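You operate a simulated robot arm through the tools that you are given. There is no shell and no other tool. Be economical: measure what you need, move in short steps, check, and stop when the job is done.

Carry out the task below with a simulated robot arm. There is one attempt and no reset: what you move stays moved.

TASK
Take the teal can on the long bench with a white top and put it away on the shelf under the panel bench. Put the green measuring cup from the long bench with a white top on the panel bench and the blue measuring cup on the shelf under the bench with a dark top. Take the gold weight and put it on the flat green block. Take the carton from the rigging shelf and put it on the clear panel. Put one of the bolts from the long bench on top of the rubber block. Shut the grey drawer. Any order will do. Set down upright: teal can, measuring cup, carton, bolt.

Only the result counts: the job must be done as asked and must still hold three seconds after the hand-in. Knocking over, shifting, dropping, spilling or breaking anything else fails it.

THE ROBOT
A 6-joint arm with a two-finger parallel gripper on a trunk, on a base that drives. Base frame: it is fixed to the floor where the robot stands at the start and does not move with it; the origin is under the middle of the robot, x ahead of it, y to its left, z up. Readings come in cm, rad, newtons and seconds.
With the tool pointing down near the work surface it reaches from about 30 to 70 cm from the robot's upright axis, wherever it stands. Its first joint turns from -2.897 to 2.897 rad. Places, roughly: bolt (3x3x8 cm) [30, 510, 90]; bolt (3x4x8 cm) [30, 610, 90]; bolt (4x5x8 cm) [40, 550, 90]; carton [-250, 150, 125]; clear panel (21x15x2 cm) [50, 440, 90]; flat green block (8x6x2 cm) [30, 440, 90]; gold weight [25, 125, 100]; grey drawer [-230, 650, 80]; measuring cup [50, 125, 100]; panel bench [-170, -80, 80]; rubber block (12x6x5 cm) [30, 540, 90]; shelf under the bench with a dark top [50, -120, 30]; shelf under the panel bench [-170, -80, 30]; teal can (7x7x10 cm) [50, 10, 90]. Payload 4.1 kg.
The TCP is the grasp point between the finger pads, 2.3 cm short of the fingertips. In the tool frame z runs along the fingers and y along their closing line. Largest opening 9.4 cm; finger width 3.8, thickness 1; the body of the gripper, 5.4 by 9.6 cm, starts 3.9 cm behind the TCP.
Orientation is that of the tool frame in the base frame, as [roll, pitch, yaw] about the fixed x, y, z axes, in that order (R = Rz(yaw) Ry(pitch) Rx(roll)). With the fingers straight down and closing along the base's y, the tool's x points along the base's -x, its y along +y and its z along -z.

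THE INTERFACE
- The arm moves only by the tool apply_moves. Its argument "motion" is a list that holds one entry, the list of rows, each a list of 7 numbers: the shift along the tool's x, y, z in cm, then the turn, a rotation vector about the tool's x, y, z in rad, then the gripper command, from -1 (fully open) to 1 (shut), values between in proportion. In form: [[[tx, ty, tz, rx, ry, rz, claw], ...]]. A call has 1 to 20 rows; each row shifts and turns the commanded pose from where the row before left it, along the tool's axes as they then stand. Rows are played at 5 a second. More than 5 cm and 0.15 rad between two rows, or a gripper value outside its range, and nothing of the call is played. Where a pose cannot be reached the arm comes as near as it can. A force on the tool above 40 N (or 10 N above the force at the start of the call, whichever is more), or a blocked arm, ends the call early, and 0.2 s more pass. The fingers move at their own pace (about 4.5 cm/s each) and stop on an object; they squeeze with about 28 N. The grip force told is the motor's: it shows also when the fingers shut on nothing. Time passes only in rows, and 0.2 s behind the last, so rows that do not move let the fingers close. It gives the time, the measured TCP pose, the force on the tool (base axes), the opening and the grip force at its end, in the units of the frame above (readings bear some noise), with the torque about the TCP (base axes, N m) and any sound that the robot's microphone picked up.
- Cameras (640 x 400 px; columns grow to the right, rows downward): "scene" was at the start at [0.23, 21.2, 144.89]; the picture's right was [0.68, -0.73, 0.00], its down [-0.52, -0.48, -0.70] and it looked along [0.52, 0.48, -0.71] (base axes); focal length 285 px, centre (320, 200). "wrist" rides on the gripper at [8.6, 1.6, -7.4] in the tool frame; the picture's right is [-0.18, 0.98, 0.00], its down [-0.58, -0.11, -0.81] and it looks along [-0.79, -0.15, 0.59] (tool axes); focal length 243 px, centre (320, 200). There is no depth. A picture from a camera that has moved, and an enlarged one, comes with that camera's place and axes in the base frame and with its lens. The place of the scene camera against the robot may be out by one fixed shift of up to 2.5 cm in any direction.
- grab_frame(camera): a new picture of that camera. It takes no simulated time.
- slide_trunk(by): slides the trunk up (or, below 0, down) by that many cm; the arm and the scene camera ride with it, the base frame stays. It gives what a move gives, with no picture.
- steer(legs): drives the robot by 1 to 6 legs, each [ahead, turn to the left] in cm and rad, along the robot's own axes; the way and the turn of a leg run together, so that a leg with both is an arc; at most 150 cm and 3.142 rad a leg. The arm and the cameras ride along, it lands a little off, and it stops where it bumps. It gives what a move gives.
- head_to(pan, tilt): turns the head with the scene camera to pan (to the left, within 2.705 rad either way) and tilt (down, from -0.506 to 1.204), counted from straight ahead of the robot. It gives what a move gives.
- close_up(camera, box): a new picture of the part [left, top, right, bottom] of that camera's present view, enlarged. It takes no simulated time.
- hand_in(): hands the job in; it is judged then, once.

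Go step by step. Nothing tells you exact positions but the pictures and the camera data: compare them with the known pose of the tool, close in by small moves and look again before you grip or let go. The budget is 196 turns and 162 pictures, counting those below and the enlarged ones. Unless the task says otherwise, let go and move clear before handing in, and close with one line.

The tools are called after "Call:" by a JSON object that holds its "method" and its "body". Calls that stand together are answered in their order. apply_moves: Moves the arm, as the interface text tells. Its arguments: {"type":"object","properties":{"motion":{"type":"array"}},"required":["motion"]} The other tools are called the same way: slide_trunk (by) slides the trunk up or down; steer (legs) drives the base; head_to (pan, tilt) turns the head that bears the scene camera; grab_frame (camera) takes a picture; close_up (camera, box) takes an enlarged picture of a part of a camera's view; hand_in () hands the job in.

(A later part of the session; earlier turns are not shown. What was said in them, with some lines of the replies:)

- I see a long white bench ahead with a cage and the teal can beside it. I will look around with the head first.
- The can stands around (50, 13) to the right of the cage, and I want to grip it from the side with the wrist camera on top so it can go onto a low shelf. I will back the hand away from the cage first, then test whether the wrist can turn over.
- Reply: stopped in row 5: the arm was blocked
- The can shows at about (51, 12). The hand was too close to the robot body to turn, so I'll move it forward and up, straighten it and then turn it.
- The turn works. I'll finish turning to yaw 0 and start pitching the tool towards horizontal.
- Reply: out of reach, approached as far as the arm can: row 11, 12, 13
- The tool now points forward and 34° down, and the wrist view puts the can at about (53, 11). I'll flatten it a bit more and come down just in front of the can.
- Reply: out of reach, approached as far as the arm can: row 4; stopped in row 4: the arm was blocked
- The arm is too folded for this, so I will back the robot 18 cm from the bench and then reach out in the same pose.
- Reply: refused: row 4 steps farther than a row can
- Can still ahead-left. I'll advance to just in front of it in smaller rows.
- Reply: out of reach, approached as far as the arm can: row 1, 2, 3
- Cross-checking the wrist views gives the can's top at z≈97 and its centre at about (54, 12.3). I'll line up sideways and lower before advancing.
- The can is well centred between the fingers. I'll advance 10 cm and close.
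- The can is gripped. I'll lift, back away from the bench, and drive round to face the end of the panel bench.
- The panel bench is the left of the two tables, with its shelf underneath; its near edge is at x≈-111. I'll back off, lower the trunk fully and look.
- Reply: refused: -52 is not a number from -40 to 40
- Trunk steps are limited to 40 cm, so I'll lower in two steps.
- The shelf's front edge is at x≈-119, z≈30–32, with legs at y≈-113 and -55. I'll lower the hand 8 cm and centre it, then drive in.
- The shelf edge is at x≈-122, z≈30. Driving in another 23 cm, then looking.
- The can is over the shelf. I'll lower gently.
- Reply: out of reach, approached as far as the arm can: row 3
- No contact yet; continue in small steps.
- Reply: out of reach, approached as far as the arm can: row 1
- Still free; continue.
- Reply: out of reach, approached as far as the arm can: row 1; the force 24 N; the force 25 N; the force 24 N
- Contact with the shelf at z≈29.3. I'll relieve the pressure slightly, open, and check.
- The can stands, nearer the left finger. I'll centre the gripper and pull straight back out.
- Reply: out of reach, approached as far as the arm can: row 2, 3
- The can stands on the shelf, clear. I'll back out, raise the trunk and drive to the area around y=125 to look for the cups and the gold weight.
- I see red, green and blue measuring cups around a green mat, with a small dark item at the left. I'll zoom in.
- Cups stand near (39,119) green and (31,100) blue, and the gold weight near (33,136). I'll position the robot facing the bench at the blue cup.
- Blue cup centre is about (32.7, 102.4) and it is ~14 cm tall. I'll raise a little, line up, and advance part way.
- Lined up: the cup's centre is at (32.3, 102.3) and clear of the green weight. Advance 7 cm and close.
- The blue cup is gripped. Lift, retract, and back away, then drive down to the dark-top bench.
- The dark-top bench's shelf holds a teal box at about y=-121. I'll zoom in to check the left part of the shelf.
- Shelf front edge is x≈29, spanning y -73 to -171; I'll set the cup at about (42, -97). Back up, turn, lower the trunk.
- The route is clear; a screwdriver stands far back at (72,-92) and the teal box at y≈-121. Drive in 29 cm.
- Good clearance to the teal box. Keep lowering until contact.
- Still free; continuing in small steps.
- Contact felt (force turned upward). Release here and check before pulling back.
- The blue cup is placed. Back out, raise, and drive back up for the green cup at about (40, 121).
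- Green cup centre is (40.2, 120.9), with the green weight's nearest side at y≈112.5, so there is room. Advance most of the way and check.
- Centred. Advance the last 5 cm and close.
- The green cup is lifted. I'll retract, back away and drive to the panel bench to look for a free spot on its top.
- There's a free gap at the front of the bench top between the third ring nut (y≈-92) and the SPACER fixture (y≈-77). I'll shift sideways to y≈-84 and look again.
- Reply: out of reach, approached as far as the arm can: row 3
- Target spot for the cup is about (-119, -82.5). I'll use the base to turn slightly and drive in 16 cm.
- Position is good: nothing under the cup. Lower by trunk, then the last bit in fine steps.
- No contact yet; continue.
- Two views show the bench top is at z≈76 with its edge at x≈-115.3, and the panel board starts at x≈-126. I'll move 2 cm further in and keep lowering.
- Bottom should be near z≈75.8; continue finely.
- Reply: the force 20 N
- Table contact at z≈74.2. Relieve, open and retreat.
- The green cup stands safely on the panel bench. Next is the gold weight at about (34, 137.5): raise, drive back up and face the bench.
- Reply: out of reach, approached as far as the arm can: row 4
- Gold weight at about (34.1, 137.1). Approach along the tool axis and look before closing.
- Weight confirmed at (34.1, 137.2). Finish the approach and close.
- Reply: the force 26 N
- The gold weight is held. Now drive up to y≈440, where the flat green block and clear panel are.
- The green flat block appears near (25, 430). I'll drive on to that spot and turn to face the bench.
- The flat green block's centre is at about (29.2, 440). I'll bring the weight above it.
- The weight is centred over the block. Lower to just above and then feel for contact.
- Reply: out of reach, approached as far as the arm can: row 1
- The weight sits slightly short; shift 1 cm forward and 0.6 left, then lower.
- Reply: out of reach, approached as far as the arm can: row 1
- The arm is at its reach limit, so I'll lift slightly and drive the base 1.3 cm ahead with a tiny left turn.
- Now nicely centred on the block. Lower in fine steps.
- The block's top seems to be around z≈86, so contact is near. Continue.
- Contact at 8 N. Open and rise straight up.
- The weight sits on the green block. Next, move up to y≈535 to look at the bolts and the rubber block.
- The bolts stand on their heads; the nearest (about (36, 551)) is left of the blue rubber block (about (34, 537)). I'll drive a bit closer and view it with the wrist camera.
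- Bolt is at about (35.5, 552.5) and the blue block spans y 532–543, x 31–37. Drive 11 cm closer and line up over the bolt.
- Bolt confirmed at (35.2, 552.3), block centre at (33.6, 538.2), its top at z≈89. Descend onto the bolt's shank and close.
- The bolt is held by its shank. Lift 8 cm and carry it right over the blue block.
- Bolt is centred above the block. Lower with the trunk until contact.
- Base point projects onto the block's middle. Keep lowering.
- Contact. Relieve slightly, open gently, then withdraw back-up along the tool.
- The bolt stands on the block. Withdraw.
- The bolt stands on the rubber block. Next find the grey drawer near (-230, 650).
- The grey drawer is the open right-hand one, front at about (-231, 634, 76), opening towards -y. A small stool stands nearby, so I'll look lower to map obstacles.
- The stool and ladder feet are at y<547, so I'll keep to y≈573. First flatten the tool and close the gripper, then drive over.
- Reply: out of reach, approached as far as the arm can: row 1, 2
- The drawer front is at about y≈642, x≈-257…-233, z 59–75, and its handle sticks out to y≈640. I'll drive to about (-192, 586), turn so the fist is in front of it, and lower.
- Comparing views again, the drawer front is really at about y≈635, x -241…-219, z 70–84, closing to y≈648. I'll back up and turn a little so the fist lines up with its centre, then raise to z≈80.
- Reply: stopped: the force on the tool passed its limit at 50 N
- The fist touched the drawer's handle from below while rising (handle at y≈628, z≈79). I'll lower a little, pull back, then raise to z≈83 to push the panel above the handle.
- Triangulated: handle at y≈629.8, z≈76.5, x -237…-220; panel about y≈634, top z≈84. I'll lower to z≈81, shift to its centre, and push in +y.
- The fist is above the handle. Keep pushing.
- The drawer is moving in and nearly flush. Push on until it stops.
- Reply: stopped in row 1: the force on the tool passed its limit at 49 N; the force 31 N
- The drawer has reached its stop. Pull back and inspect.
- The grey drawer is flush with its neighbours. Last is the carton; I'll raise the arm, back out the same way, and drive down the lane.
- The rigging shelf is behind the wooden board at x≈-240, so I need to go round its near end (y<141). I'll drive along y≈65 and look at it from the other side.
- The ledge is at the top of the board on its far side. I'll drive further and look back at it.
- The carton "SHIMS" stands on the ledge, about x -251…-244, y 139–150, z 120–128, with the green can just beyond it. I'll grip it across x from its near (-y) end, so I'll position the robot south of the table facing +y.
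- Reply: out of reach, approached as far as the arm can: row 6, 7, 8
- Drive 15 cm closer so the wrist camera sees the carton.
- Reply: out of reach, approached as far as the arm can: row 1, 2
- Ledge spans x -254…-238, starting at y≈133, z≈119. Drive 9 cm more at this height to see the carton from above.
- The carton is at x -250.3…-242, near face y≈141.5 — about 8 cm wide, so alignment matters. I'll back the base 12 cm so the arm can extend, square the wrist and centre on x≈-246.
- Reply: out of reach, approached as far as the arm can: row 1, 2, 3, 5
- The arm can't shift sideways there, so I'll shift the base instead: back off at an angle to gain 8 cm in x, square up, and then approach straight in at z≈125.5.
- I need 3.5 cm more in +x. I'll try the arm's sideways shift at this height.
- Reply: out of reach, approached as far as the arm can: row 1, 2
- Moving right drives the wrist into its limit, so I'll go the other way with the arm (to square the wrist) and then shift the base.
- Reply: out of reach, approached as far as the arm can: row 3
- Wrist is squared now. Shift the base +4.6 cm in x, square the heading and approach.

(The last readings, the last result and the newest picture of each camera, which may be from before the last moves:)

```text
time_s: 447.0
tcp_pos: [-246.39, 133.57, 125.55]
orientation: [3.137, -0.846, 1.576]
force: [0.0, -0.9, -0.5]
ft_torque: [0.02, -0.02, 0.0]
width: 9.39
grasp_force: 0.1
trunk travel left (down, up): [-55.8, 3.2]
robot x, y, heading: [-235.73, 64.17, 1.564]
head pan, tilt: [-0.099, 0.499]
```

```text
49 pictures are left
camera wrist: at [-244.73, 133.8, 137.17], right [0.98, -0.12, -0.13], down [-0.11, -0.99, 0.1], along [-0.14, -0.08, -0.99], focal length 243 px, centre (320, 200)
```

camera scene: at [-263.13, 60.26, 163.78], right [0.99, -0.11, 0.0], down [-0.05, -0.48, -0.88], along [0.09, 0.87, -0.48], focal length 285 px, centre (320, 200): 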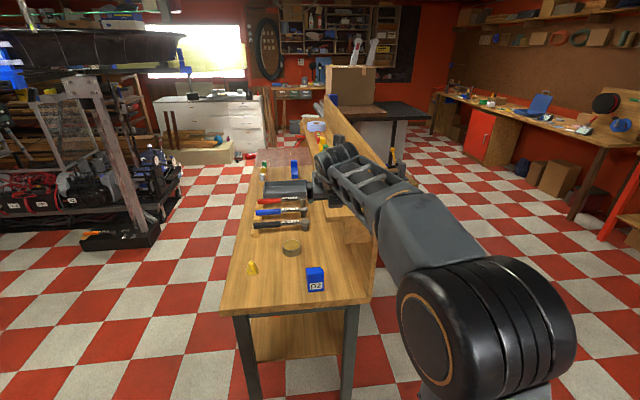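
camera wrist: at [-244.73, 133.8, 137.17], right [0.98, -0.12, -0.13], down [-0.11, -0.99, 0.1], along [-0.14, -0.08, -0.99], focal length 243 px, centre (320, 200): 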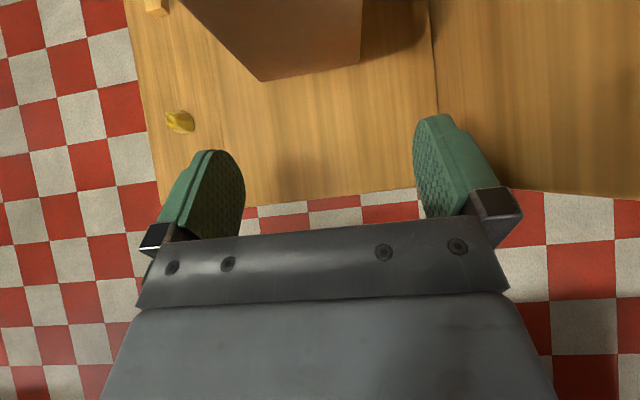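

Carton is at x -250.5…-243.3 (≈7.2 wide), so the fingers straddle it with ~1 cm each side. Shift 0.5 cm left and drive in 9.8 cm.

Call:
{"method": "apply_moves", "body": {"motion": [[[0, -0.5, 0, 0, 0, 0, -1], [0, 0, 0, 0, 0, 0, -1]]]}}

Call:
{"method": "steer", "body": {"legs": [[9.8, 0]]}}

Call:
{"method": "grab_frame", "body": {"camera": "wrist"}}

Call:
{"method": "grab_frame", "body": {"camera": "scene"}}

```text
time_s: 447.6
tcp_pos: [-246.81, 133.55, 125.63]
orientation: [3.136, -0.846, 1.574]
force: [-0.1, 0.2, -0.5]
ft_torque: [-0.01, 0.01, -0.01]
width: 9.39
grasp_force: 0.1
trunk travel left (down, up): [-55.8, 3.2]
robot x, y, heading: [-236.01, 64.14, 1.563]
head pan, tilt: [-0.099, 0.499]
```

```text
time_s: 448.8
tcp_pos: [-246.82, 143.5, 125.51]
orientation: [3.136, -0.845, 1.576]
force: [-0.3, 1.1, 0.1]
ft_torque: [0.01, 0.02, 0.01]
width: 9.4
grasp_force: 0.1
trunk travel left (down, up): [-55.8, 3.2]
robot x, y, heading: [-235.75, 74.31, 1.568]
head pan, tilt: [-0.099, 0.499]
```

```text
48 pictures are left
camera wrist: at [-245.16, 143.75, 137.13], right [0.98, -0.12, -0.13], down [-0.11, -0.99, 0.1], along [-0.14, -0.08, -0.99], focal length 243 px, centre (320, 200)
```

wrist: 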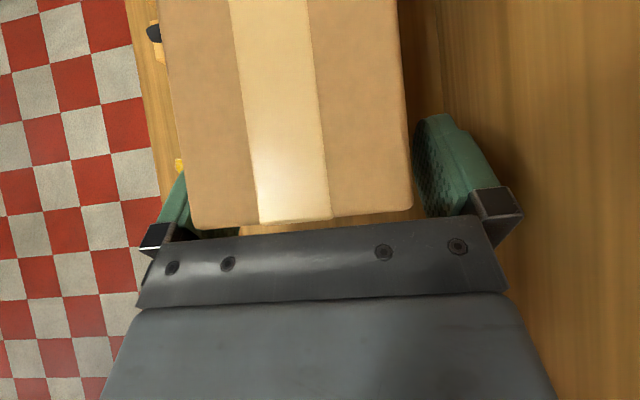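

```text
47 pictures are left
camera scene: at [-251.27, 76.63, 160.67], right [0.99, -0.11, 0.0], down [-0.05, -0.48, -0.88], along [0.09, 0.87, -0.48], focal length 285 px, centre (320, 200)
```

scene: 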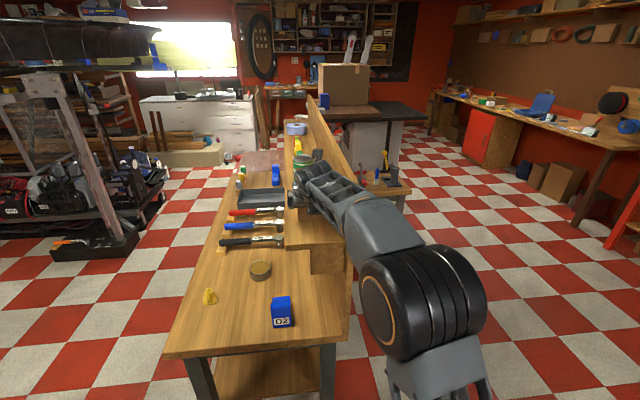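

The carton sits between the fingers with its near edge right up to the palm. Close and lift.

Call:
{"method": "apply_moves", "body": {"motion": [[[0, 0, 0, 0, 0, 0, 0], [0, 0, 0, 0, 0, 0, 1], [0, 0, 0, 0, 0, 0, 1], [0, 0, 0, 0, 0, 0, 1]]]}}

Call:
{"method": "slide_trunk", "body": {"by": 3.1}}

Call:
{"method": "grab_frame", "body": {"camera": "wrist"}}

```text
time_s: 449.8
tcp_pos: [-246.88, 143.54, 125.65]
orientation: [3.136, -0.844, 1.575]
force: [-0.9, 0.5, 0.0]
ft_torque: [0.09, 0.16, 0.06]
width: 6.98
grasp_force: 27.7
trunk travel left (down, up): [-55.8, 3.2]
robot x, y, heading: [-235.88, 74.23, 1.568]
head pan, tilt: [-0.099, 0.499]
```

```text
time_s: 450.5
tcp_pos: [-246.71, 143.58, 128.67]
orientation: [3.137, -0.845, 1.578]
force: [-0.5, -0.4, -2.6]
ft_torque: [-0.14, 0.0, 0.01]
width: 6.96
grasp_force: 28.3
trunk travel left (down, up): [-58.9, 0.1]
robot x, y, heading: [-235.8, 73.77, 1.563]
head pan, tilt: [-0.099, 0.499]
```

```text
46 pictures are left
camera wrist: at [-245.16, 143.7, 140.26], right [0.98, -0.12, -0.13], down [-0.11, -0.99, 0.1], along [-0.14, -0.08, -0.99], focal length 243 px, centre (320, 200)
```

wrist: 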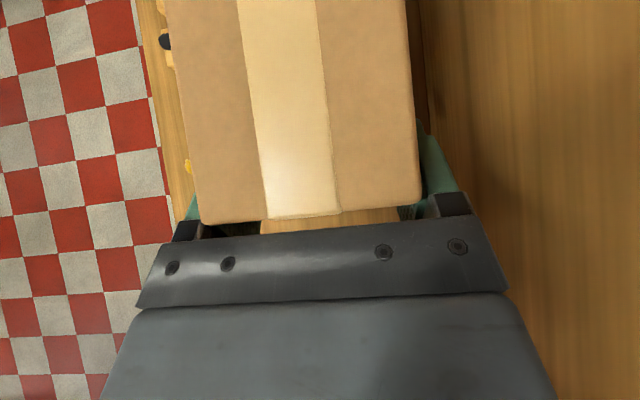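

The carton is lifted. Back out, then drive round to the clear panel at y≈436.

Call:
{"method": "steer", "body": {"legs": [[-36, 0], [0, -1.565], [95, 0], [93, 0], [0, 1.571]]}}

Call:
{"method": "steer", "body": {"legs": [[130, 0], [130, 0], [128, 0], [0, -1.571]]}}

Call:
{"method": "head_to", "body": {"pan": 0.0, "tilt": 0.7}}

Call:
{"method": "grab_frame", "body": {"camera": "scene"}}

Call:
{"method": "grab_frame", "body": {"camera": "wrist"}}

```text
time_s: 465.1
tcp_pos: [13.75, 48.12, 128.65]
orientation: [3.135, -0.838, 0.007]
force: [-10.7, -2.2, 1.0]
ft_torque: [0.11, -0.31, 0.17]
width: 6.97
grasp_force: 27.9
trunk travel left (down, up): [-58.9, 0.1]
robot x, y, heading: [-55.38, 37.01, -0.006]
head pan, tilt: [-0.099, 0.499]
stopped in leg 4: the force on the tool passed its limit at 73 N (the readings are from after the stop); the commanded pose is now the measured one
```

```text
time_s: 466.0
tcp_pos: [13.69, 48.24, 129.0]
orientation: [3.133, -0.83, 0.008]
force: [-27.5, -3.9, 4.3]
ft_torque: [0.19, -0.87, 0.38]
width: 6.97
grasp_force: 28.4
trunk travel left (down, up): [-58.9, 0.1]
robot x, y, heading: [-54.45, 36.88, -0.01]
head pan, tilt: [-0.099, 0.499]
stopped in leg 1: the force on the tool passed its limit at 47 N (the readings are from after the stop); the commanded pose is now the measured one
```

```text
time_s: 466.7
tcp_pos: [13.82, 48.14, 128.89]
orientation: [3.132, -0.831, 0.009]
force: [-32.0, -4.1, 3.6]
ft_torque: [0.12, -0.89, 0.31]
width: 6.96
grasp_force: 28.0
trunk travel left (down, up): [-58.9, 0.1]
robot x, y, heading: [-54.24, 36.95, -0.0]
head pan, tilt: [0.0, 0.7]
```

```text
45 pictures are left
camera scene: at [-52.27, 52.65, 162.04], right [0.0, -1.0, 0.0], down [-0.64, 0.0, -0.77], along [0.77, 0.0, -0.64], focal length 285 px, centre (320, 200)
```

scene: 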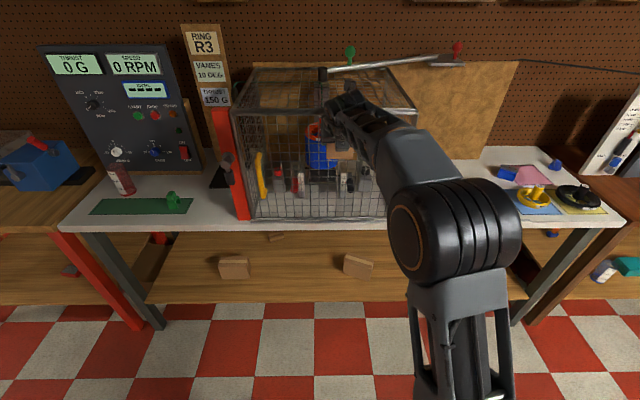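

```text
44 pictures are left
camera wrist: at [14.07, 46.69, 140.41], right [-0.12, -0.98, -0.13], down [-0.99, 0.11, 0.11], along [-0.1, 0.14, -0.99], focal length 243 px, centre (320, 200)
```

wrist: 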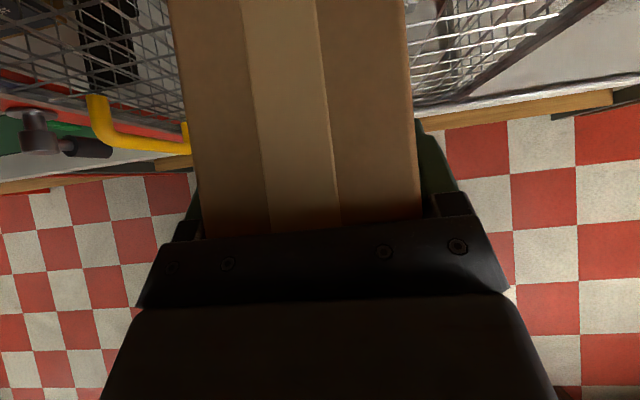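

The carton's front touched the cage face — I forgot how tall the cage is. Back straight off now and check the cage and the carton.

Call:
{"method": "steer", "body": {"legs": [[-14, 0]]}}

Call:
{"method": "grab_frame", "body": {"camera": "scene"}}

Call:
{"method": "grab_frame", "body": {"camera": "wrist"}}

```text
time_s: 468.1
tcp_pos: [0.21, 48.3, 128.55]
orientation: [3.131, -0.83, 0.008]
force: [-0.8, -0.6, -2.0]
ft_torque: [-0.01, 0.1, 0.01]
width: 6.95
grasp_force: 28.3
trunk travel left (down, up): [-58.9, 0.1]
robot x, y, heading: [-68.3, 37.07, -0.004]
head pan, tilt: [0.0, 0.7]
```

```text
43 pictures are left
camera scene: at [-65.56, 52.82, 162.01], right [-0.01, -1.0, 0.0], down [-0.64, 0.0, -0.77], along [0.77, 0.0, -0.64], focal length 285 px, centre (320, 200)
```

scene: 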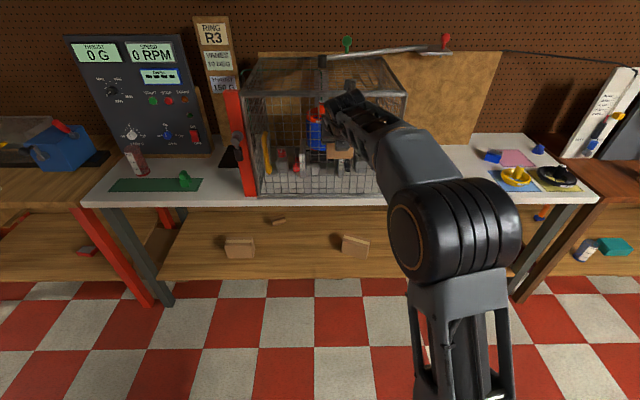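

```text
42 pictures are left
camera wrist: at [0.69, 46.75, 140.14], right [-0.12, -0.98, -0.13], down [-0.99, 0.11, 0.12], along [-0.1, 0.14, -0.98], focal length 243 px, centre (320, 200)
```

wrist: 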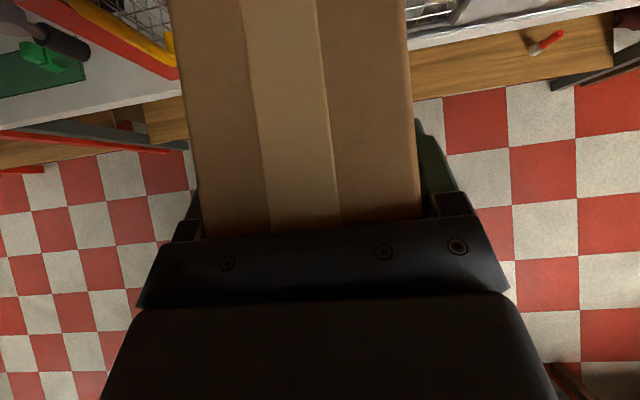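

The cage hasn't visibly moved (red post still at about (26–27, 83)), and the carton is still held. Now turn and drive up to y≈425, staying clear of the benches.

Call:
{"method": "steer", "body": {"legs": [[0, 1.525], [130, 0], [130, 0], [128, 0]]}}

Call:
{"method": "steer", "body": {"legs": [[0, -1.521]]}}

Call:
{"method": "grab_frame", "body": {"camera": "scene"}}

Call:
{"method": "grab_frame", "body": {"camera": "wrist"}}

```text
time_s: 490.4
tcp_pos: [-61.07, 492.73, 128.56]
orientation: [3.131, -0.828, 1.55]
force: [0.6, 0.3, -2.1]
ft_torque: [-0.1, 0.0, 0.0]
width: 6.96
grasp_force: 27.9
trunk travel left (down, up): [-58.9, 0.1]
robot x, y, heading: [-52.23, 423.56, 1.535]
head pan, tilt: [0.0, 0.7]
```

```text
time_s: 494.5
tcp_pos: [16.54, 435.87, 128.56]
orientation: [3.132, -0.827, 0.025]
force: [0.0, 0.4, -2.1]
ft_torque: [0.01, 0.11, 0.01]
width: 6.99
grasp_force: 27.7
trunk travel left (down, up): [-58.9, 0.1]
robot x, y, heading: [-52.19, 423.81, 0.007]
head pan, tilt: [0.0, 0.7]
```

```text
41 pictures are left
camera scene: at [-49.38, 439.44, 162.01], right [0.01, -1.0, 0.0], down [-0.64, -0.01, -0.76], along [0.76, 0.01, -0.64], focal length 285 px, centre (320, 200)
```

scene: 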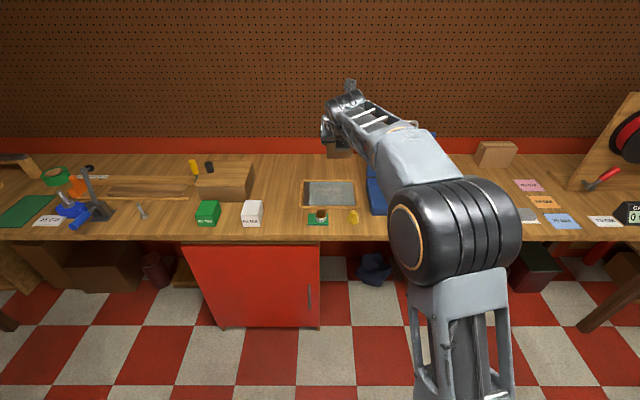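

```text
40 pictures are left
camera wrist: at [16.96, 434.34, 140.07], right [-0.11, -0.99, -0.13], down [-0.99, 0.09, 0.12], along [-0.1, 0.14, -0.98], focal length 243 px, centre (320, 200)
```

wrist: 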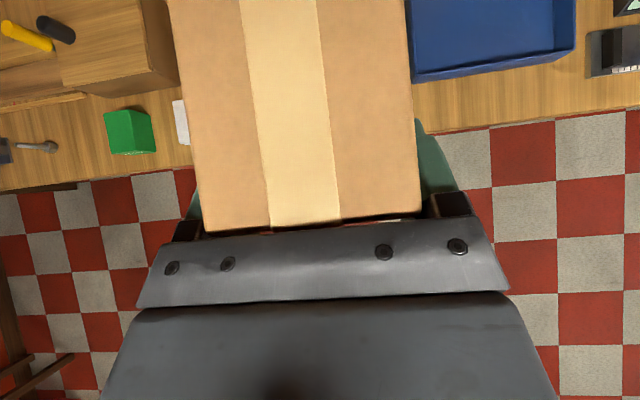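

The clear panel's centre is at about (46, 436.5). Drive forward 26 cm with the carton high, then check from above.

Call:
{"method": "steer", "body": {"legs": [[26.3, 0]]}}

Call:
{"method": "slide_trunk", "body": {"by": -20}}

Call:
{"method": "grab_frame", "body": {"camera": "scene"}}

Call:
{"method": "grab_frame", "body": {"camera": "wrist"}}

```text
time_s: 496.4
tcp_pos: [42.92, 435.88, 128.35]
orientation: [3.13, -0.825, 0.023]
force: [0.0, -0.1, -1.9]
ft_torque: [0.0, 0.1, -0.01]
width: 7.0
grasp_force: 27.9
trunk travel left (down, up): [-58.9, 0.1]
robot x, y, heading: [-25.93, 424.4, 0.011]
head pan, tilt: [0.0, 0.7]
```

```text
time_s: 498.6
tcp_pos: [42.72, 435.91, 108.45]
orientation: [3.132, -0.828, 0.022]
force: [0.1, -1.1, -2.5]
ft_torque: [0.05, 0.1, -0.02]
width: 6.99
grasp_force: 27.9
trunk travel left (down, up): [-38.9, 20.1]
robot x, y, heading: [-25.97, 423.98, 0.004]
head pan, tilt: [0.0, 0.7]
```

```text
39 pictures are left
camera scene: at [-23.17, 439.66, 142.01], right [0.01, -1.0, 0.0], down [-0.64, 0.0, -0.76], along [0.76, 0.01, -0.64], focal length 285 px, centre (320, 200)
```

scene: 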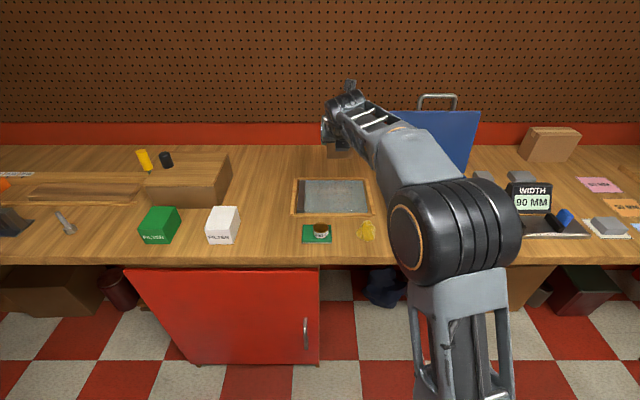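

```text
38 pictures are left
camera wrist: at [43.15, 434.4, 120.07], right [-0.11, -0.99, -0.13], down [-0.99, 0.1, 0.12], along [-0.1, 0.14, -0.98], focal length 243 px, centre (320, 200)
```

wrist: 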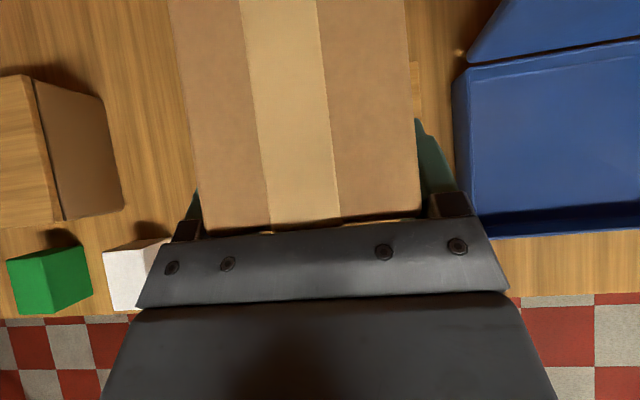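

Carton centre is at about (45.7, 436) over the panel's centre (46, 435). Lower to just above.

Call:
{"method": "slide_trunk", "body": {"by": -13}}

Call:
{"method": "grab_frame", "body": {"camera": "scene"}}

Call:
{"method": "slide_trunk", "body": {"by": -1}}

Call:
{"method": "slide_trunk", "body": {"by": -0.7}}

```text
time_s: 500.2
tcp_pos: [42.73, 435.89, 95.52]
orientation: [3.131, -0.826, 0.022]
force: [-0.5, -0.3, -2.4]
ft_torque: [0.01, 0.12, 0.02]
width: 7.0
grasp_force: 27.3
trunk travel left (down, up): [-25.9, 33.1]
robot x, y, heading: [-26.03, 423.68, 0.001]
head pan, tilt: [0.0, 0.7]
```

```text
37 pictures are left
camera scene: at [-23.17, 439.65, 129.01], right [0.01, -1.0, 0.0], down [-0.64, 0.0, -0.76], along [0.76, 0.01, -0.64], focal length 285 px, centre (320, 200)
```

scene: 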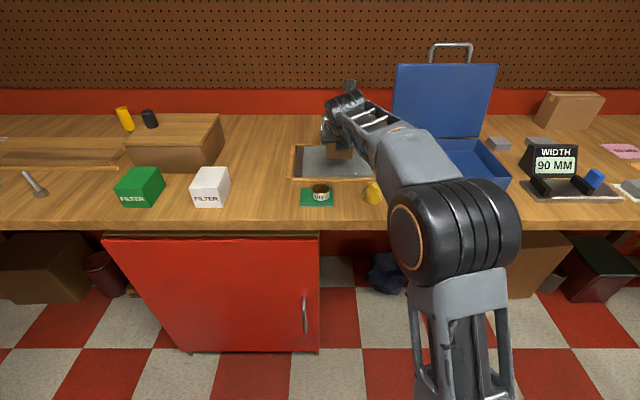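

```text
time_s: 500.7
tcp_pos: [42.77, 435.89, 94.43]
orientation: [3.132, -0.827, 0.02]
force: [-1.0, 0.0, -2.1]
ft_torque: [0.0, 0.11, -0.02]
width: 6.97
grasp_force: 28.2
trunk travel left (down, up): [-24.9, 34.1]
robot x, y, heading: [-25.83, 424.13, 0.003]
head pan, tilt: [0.0, 0.7]
```

```text
time_s: 501.3
tcp_pos: [42.81, 435.91, 93.76]
orientation: [3.131, -0.826, 0.022]
force: [0.8, 0.3, -2.8]
ft_torque: [0.0, 0.09, 0.02]
width: 6.99
grasp_force: 27.8
trunk travel left (down, up): [-24.2, 34.8]
robot x, y, heading: [-25.99, 423.97, 0.007]
head pan, tilt: [0.0, 0.7]
```

Call:
{"method": "close_up", "body": {"camera": "scene", "box": [280, 90, 400, 210]}}

Call:
{"method": "slide_trunk", "body": {"by": -0.4}}

Call:
{"method": "slide_trunk", "body": {"by": -0.3}}

```text
3.33 times, centred on (340, 150) of scene
camera zoom: at [-23.17, 439.66, 127.3], right [0.01, -1.0, 0.0], down [-0.64, 0.0, -0.76], along [0.76, 0.01, -0.64], focal length 951 px, centre (253, 367)
```

zoom: 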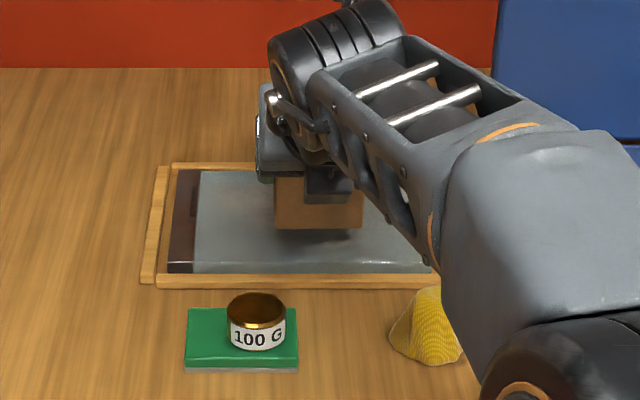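

```text
time_s: 501.8
tcp_pos: [42.61, 435.77, 93.45]
orientation: [3.13, -0.827, 0.021]
force: [-0.3, 0.4, -2.6]
ft_torque: [0.01, 0.09, 0.01]
width: 6.96
grasp_force: 27.3
trunk travel left (down, up): [-23.8, 35.2]
robot x, y, heading: [-25.76, 424.09, 0.006]
head pan, tilt: [0.0, 0.7]
```

```text
time_s: 502.4
tcp_pos: [42.73, 435.87, 93.08]
orientation: [3.132, -0.826, 0.022]
force: [-0.3, 0.1, -1.7]
ft_torque: [-0.02, 0.11, 0.01]
width: 6.99
grasp_force: 27.6
trunk travel left (down, up): [-23.5, 35.5]
robot x, y, heading: [-26.01, 423.71, 0.01]
head pan, tilt: [0.0, 0.7]
```

The carton is level and above the glass. Continue lowering.

Call:
{"method": "slide_trunk", "body": {"by": -0.4}}

Call:
{"method": "slide_trunk", "body": {"by": -0.3}}

Call:
{"method": "slide_trunk", "body": {"by": -0.3}}

```text
time_s: 502.9
tcp_pos: [42.77, 435.76, 92.72]
orientation: [3.131, -0.828, 0.021]
force: [-0.7, 0.1, -1.8]
ft_torque: [-0.03, 0.1, 0.0]
width: 6.98
grasp_force: 27.8
trunk travel left (down, up): [-23.1, 35.9]
robot x, y, heading: [-25.89, 424.23, 0.009]
head pan, tilt: [0.0, 0.7]
```

```text
time_s: 503.4
tcp_pos: [42.61, 435.86, 92.38]
orientation: [3.13, -0.826, 0.022]
force: [-0.5, 0.4, -2.3]
ft_torque: [0.0, 0.13, -0.03]
width: 6.97
grasp_force: 27.8
trunk travel left (down, up): [-22.8, 36.2]
robot x, y, heading: [-25.96, 423.88, 0.009]
head pan, tilt: [0.0, 0.7]
```

```text
time_s: 503.9
tcp_pos: [42.63, 435.88, 92.31]
orientation: [3.133, -0.83, 0.02]
force: [-0.4, -0.2, 0.9]
ft_torque: [0.14, -0.32, -0.06]
width: 7.01
grasp_force: 27.4
trunk travel left (down, up): [-22.5, 36.5]
robot x, y, heading: [-25.69, 424.1, 0.012]
head pan, tilt: [0.0, 0.7]
```

First light touch (+3 N). One more tiny step, then release.

Call:
{"method": "slide_trunk", "body": {"by": -0.2}}

Call:
{"method": "close_up", "body": {"camera": "scene", "box": [290, 100, 390, 200]}}

```text
time_s: 504.4
tcp_pos: [42.65, 435.88, 92.14]
orientation: [3.133, -0.83, 0.02]
force: [-0.1, -0.5, 7.1]
ft_torque: [0.32, -1.01, -0.05]
width: 6.98
grasp_force: 28.2
trunk travel left (down, up): [-22.3, 36.7]
robot x, y, heading: [-25.9, 423.95, 0.006]
head pan, tilt: [0.0, 0.7]
```

```text
4.00 times, centred on (340, 150) of scene
camera zoom: at [-23.26, 439.64, 125.42], right [0.01, -1.0, 0.0], down [-0.64, 0.0, -0.77], along [0.77, 0.01, -0.64], focal length 1142 px, centre (240, 400)
```

zoom: 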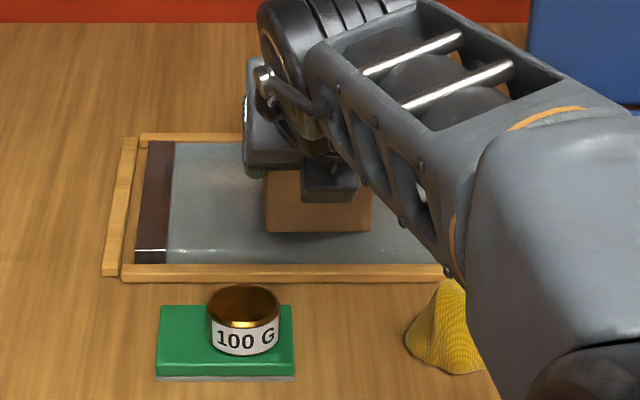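

The torque says the far end of the carton is touching about 11–12 cm ahead, so the carton is longer (~13.5 cm) than I thought and close to the panel's far rim. I'll lift slightly and shift back 1.3 cm.

Call:
{"method": "slide_trunk", "body": {"by": 1.2}}

Call:
{"method": "apply_moves", "body": {"motion": [[[-0.9, 0, -0.95, 0, 0, 0, 1], [0, 0, 0, 0, 0, 0, 1]]]}}

Call:
{"method": "grab_frame", "body": {"camera": "wrist"}}

```text
time_s: 505.0
tcp_pos: [42.77, 435.9, 92.93]
orientation: [3.131, -0.824, 0.019]
force: [0.7, -0.3, -2.5]
ft_torque: [0.03, 0.13, 0.01]
width: 6.99
grasp_force: 28.5
trunk travel left (down, up): [-23.5, 35.5]
robot x, y, heading: [-25.8, 423.89, 0.006]
head pan, tilt: [0.0, 0.7]
```

```text
time_s: 505.6
tcp_pos: [41.45, 435.96, 93.11]
orientation: [3.131, -0.825, 0.021]
force: [-1.1, -1.5, -1.7]
ft_torque: [0.01, 0.09, 0.0]
width: 6.99
grasp_force: 28.0
trunk travel left (down, up): [-23.5, 35.5]
robot x, y, heading: [-26.07, 423.89, 0.008]
head pan, tilt: [0.0, 0.7]
```

```text
34 pictures are left
camera wrist: at [41.81, 434.41, 104.59], right [-0.11, -0.99, -0.13], down [-0.99, 0.1, 0.12], along [-0.1, 0.14, -0.98], focal length 243 px, centre (320, 200)
```

wrist: 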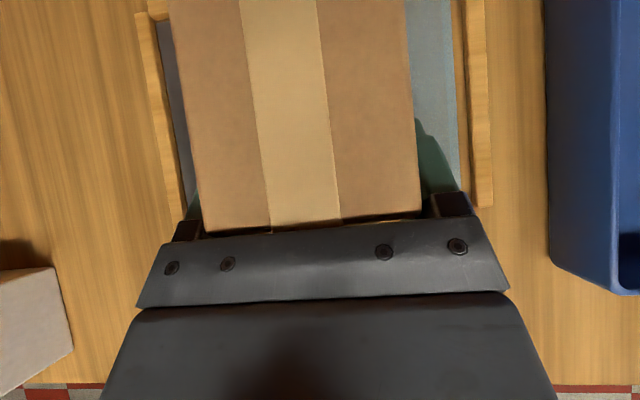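

Inside the frame on both sides. Lower again and watch the torque.

Call:
{"method": "slide_trunk", "body": {"by": -0.7}}

Call:
{"method": "slide_trunk", "body": {"by": -0.3}}

Call:
{"method": "slide_trunk", "body": {"by": -0.2}}

```text
time_s: 506.2
tcp_pos: [41.36, 435.9, 92.31]
orientation: [3.131, -0.829, 0.022]
force: [0.1, 0.0, -2.3]
ft_torque: [-0.01, 0.13, -0.01]
width: 6.98
grasp_force: 28.1
trunk travel left (down, up): [-22.8, 36.2]
robot x, y, heading: [-25.75, 424.07, 0.006]
head pan, tilt: [0.0, 0.7]
```

```text
time_s: 506.7
tcp_pos: [41.4, 435.76, 92.24]
orientation: [3.133, -0.831, 0.022]
force: [0.3, 0.4, 0.1]
ft_torque: [0.15, -0.25, 0.02]
width: 6.97
grasp_force: 28.1
trunk travel left (down, up): [-22.5, 36.5]
robot x, y, heading: [-25.8, 424.0, 0.009]
head pan, tilt: [0.0, 0.7]
```

```text
time_s: 507.2
tcp_pos: [41.38, 435.91, 92.06]
orientation: [3.133, -0.832, 0.019]
force: [1.2, 0.2, 6.5]
ft_torque: [0.31, -0.98, -0.06]
width: 7.0
grasp_force: 27.4
trunk travel left (down, up): [-22.3, 36.7]
robot x, y, heading: [-25.87, 424.17, 0.005]
head pan, tilt: [0.0, 0.7]
```

The contact is the carton's far bottom edge: the tool is ~1° more nose-down than when it was gripped. I'll correct the pitch by 0.016 rad and let it settle flat.

Call:
{"method": "apply_moves", "body": {"motion": [[[0, 0, 0, 0, 0.018, 0, 1], [0, 0, 0, 0, 0, 0, 1]]]}}

Call:
{"method": "slide_trunk", "body": {"by": -0.2}}

```text
time_s: 507.8
tcp_pos: [41.22, 435.94, 91.92]
orientation: [3.134, -0.846, 0.021]
force: [-2.6, -0.5, 9.7]
ft_torque: [0.42, 0.46, 0.14]
width: 6.97
grasp_force: 28.1
trunk travel left (down, up): [-22.3, 36.7]
robot x, y, heading: [-25.62, 423.92, 0.005]
head pan, tilt: [0.0, 0.7]
```

```text
time_s: 508.4
tcp_pos: [41.29, 435.87, 91.95]
orientation: [3.133, -0.85, 0.021]
force: [-1.4, -0.3, 18.2]
ft_torque: [0.68, 0.48, 0.05]
width: 6.96
grasp_force: 27.8
trunk travel left (down, up): [-22.1, 36.9]
robot x, y, heading: [-26.09, 423.93, 0.009]
head pan, tilt: [0.0, 0.7]
```

Now both ends bear on the panel. Relax slightly and release.

Call:
{"method": "slide_trunk", "body": {"by": 0.2}}

Call:
{"method": "apply_moves", "body": {"motion": [[[0, 0, 0, 0, 0, 0, 0.2], [0, 0, 0, 0, 0, 0, -0.3], [0, 0, 0, 0, 0, 0, -0.7], [0, 0, 0, 0, 0, 0, -1], [0, 0, 0, 0, 0, 0, -1]]]}}

Call:
{"method": "grab_frame", "body": {"camera": "wrist"}}

```text
time_s: 508.9
tcp_pos: [41.39, 435.96, 91.88]
orientation: [3.131, -0.846, 0.021]
force: [-0.4, 0.3, 15.4]
ft_torque: [0.64, 0.33, -0.04]
width: 6.98
grasp_force: 27.8
trunk travel left (down, up): [-22.3, 36.7]
robot x, y, heading: [-25.88, 423.86, 0.009]
head pan, tilt: [0.0, 0.7]
```

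```text
time_s: 510.1
tcp_pos: [41.41, 435.94, 91.79]
orientation: [3.131, -0.843, 0.022]
force: [0.1, -0.2, 0.3]
ft_torque: [0.01, 0.0, -0.02]
width: 9.4
grasp_force: 0.0
trunk travel left (down, up): [-22.3, 36.7]
robot x, y, heading: [-25.97, 423.59, 0.006]
head pan, tilt: [0.0, 0.7]
```

```text
33 pictures are left
camera wrist: at [41.62, 434.38, 103.36], right [-0.11, -0.99, -0.13], down [-0.99, 0.1, 0.1], along [-0.09, 0.14, -0.99], focal length 243 px, centre (320, 200)
```

wrist: 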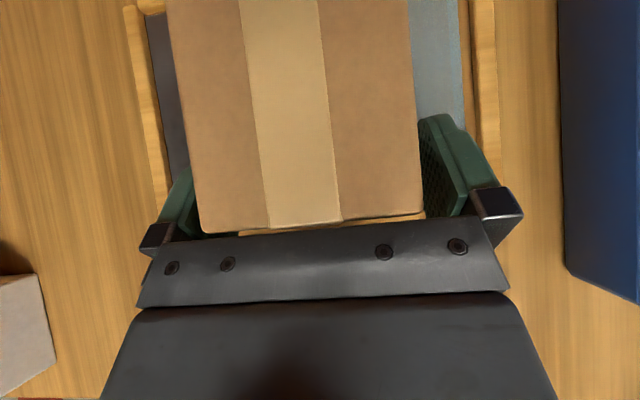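

Released. Withdraw back and up along the tool, then look.

Call:
{"method": "apply_moves", "body": {"motion": [[[0, 0, -2, 0, 0, 0, -1], [0, 0, -3, 0, 0, 0, -1], [0, 0, -3.5, 0, 0, 0, -1], [0, 0, -3.5, 0, 0, 0, -1], [0, 0, 0, 0, 0, 0, -1]]]}}

Call:
{"method": "grab_frame", "body": {"camera": "wrist"}}

Call:
{"method": "steer", "body": {"legs": [[-30, 0]]}}

Call:
{"method": "close_up", "body": {"camera": "scene", "box": [260, 90, 420, 200]}}

```text
time_s: 511.3
tcp_pos: [32.29, 435.85, 99.9]
orientation: [3.13, -0.844, 0.02]
force: [-0.6, 1.0, -0.5]
ft_torque: [0.02, -0.01, 0.0]
width: 9.39
grasp_force: 0.1
trunk travel left (down, up): [-22.3, 36.7]
robot x, y, heading: [-25.92, 424.41, 0.008]
head pan, tilt: [0.0, 0.7]
```

```text
32 pictures are left
camera wrist: at [32.6, 434.32, 111.44], right [-0.11, -0.99, -0.13], down [-0.99, 0.1, 0.1], along [-0.09, 0.14, -0.99], focal length 243 px, centre (320, 200)
```

wrist: 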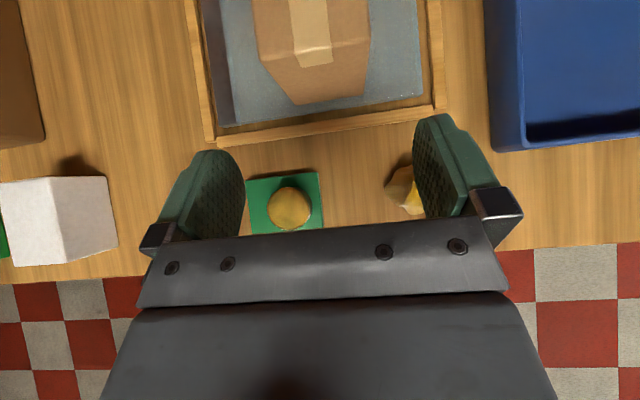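

```text
time_s: 513.3
tcp_pos: [2.76, 435.51, 99.83]
orientation: [3.13, -0.844, 0.017]
force: [-0.1, -0.1, 0.1]
ft_torque: [0.03, 0.0, 0.0]
width: 9.39
grasp_force: 0.1
trunk travel left (down, up): [-22.3, 36.7]
robot x, y, heading: [-55.41, 423.99, 0.004]
head pan, tilt: [0.0, 0.7]
```

```text
3.64 times, centred on (340, 145) of scene
camera zoom: at [-52.88, 439.49, 125.41], right [0.0, -1.0, 0.0], down [-0.64, 0.0, -0.76], along [0.76, 0.0, -0.64], focal length 1038 px, centre (247, 400)
```

zoom: 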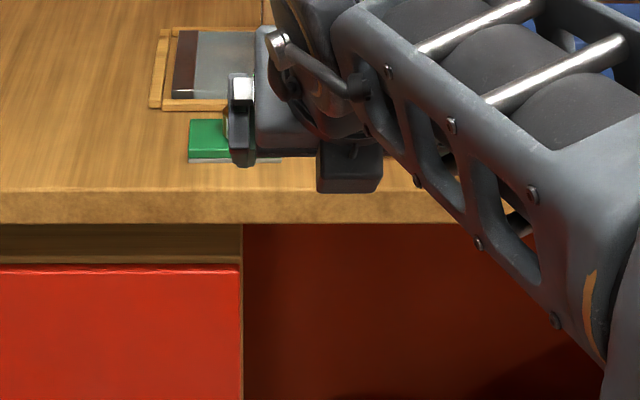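

The carton rests on the glass. I'll raise the head for a clear view of the whole carton.

Call:
{"method": "slide_trunk", "body": {"by": 36}}

Call:
{"method": "grab_frame", "body": {"camera": "scene"}}

Call:
{"method": "steer", "body": {"legs": [[0, -0.35]]}}

Call:
{"method": "head_to", "body": {"pan": 0.35, "tilt": 0.6}}

Call:
{"method": "close_up", "body": {"camera": "scene", "box": [220, 120, 420, 250]}}

```text
time_s: 516.8
tcp_pos: [2.74, 435.53, 135.92]
orientation: [3.132, -0.843, 0.017]
force: [0.5, -0.2, -0.4]
ft_torque: [0.03, -0.02, 0.0]
width: 9.4
grasp_force: 0.0
trunk travel left (down, up): [-58.3, 0.7]
robot x, y, heading: [-55.66, 423.86, 0.003]
head pan, tilt: [0.0, 0.7]
```

```text
30 pictures are left
camera scene: at [-52.89, 439.5, 161.41], right [0.0, -1.0, 0.0], down [-0.64, 0.0, -0.76], along [0.76, 0.0, -0.64], focal length 285 px, centre (320, 200)
```

scene: 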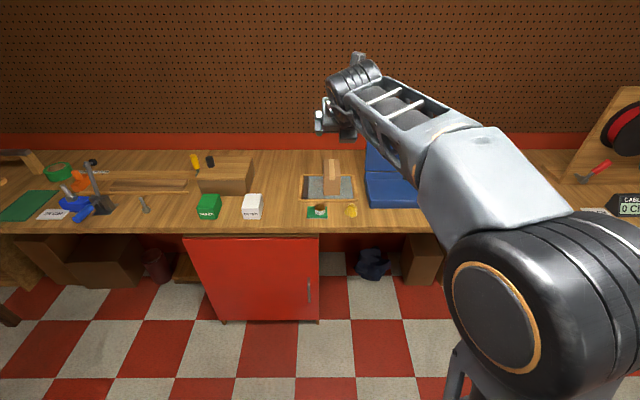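

```text
time_s: 518.3
tcp_pos: [3.2, 414.69, 135.76]
orientation: [3.13, -0.846, -0.33]
force: [-0.1, -0.3, -0.4]
ft_torque: [0.03, 0.0, 0.01]
width: 9.4
grasp_force: 0.0
trunk travel left (down, up): [-58.3, 0.7]
robot x, y, heading: [-55.54, 423.91, -0.347]
head pan, tilt: [0.0, 0.7]
```

```text
time_s: 519.1
tcp_pos: [3.27, 414.93, 135.84]
orientation: [3.131, -0.844, -0.329]
force: [0.3, -0.8, 0.2]
ft_torque: [0.0, 0.04, -0.03]
width: 9.4
grasp_force: 0.0
trunk travel left (down, up): [-58.3, 0.7]
robot x, y, heading: [-55.76, 424.0, -0.344]
head pan, tilt: [0.351, 0.6]
```

```text
3.08 times, centred on (320, 185) of scene
camera zoom: at [-46.51, 440.58, 162.27], right [0.01, -1.0, 0.0], down [-0.57, 0.0, -0.82], along [0.82, 0.0, -0.57], focal length 878 px, centre (320, 246)
```

zoom: 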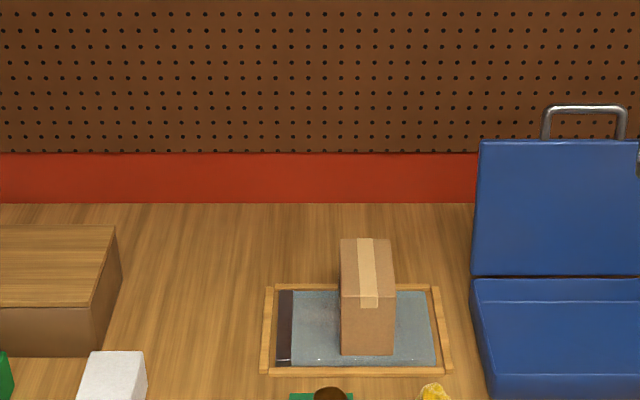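

The carton stands level on the clear panel, upright, and nothing around it has shifted. All seven jobs are done and the arm is clear, so I'm handing in.

Call:
{"method": "hand_in", "body": {}}

```text
The job is handed in.
```

All seven parts of the task are done and handed in, but I don't have the judge's verdict. One mishap: while I was carrying the carton it bumped the front of the cage at up to 73 N. The cage did not look moved in later pictures, and the carton still stands level on the clear panel.
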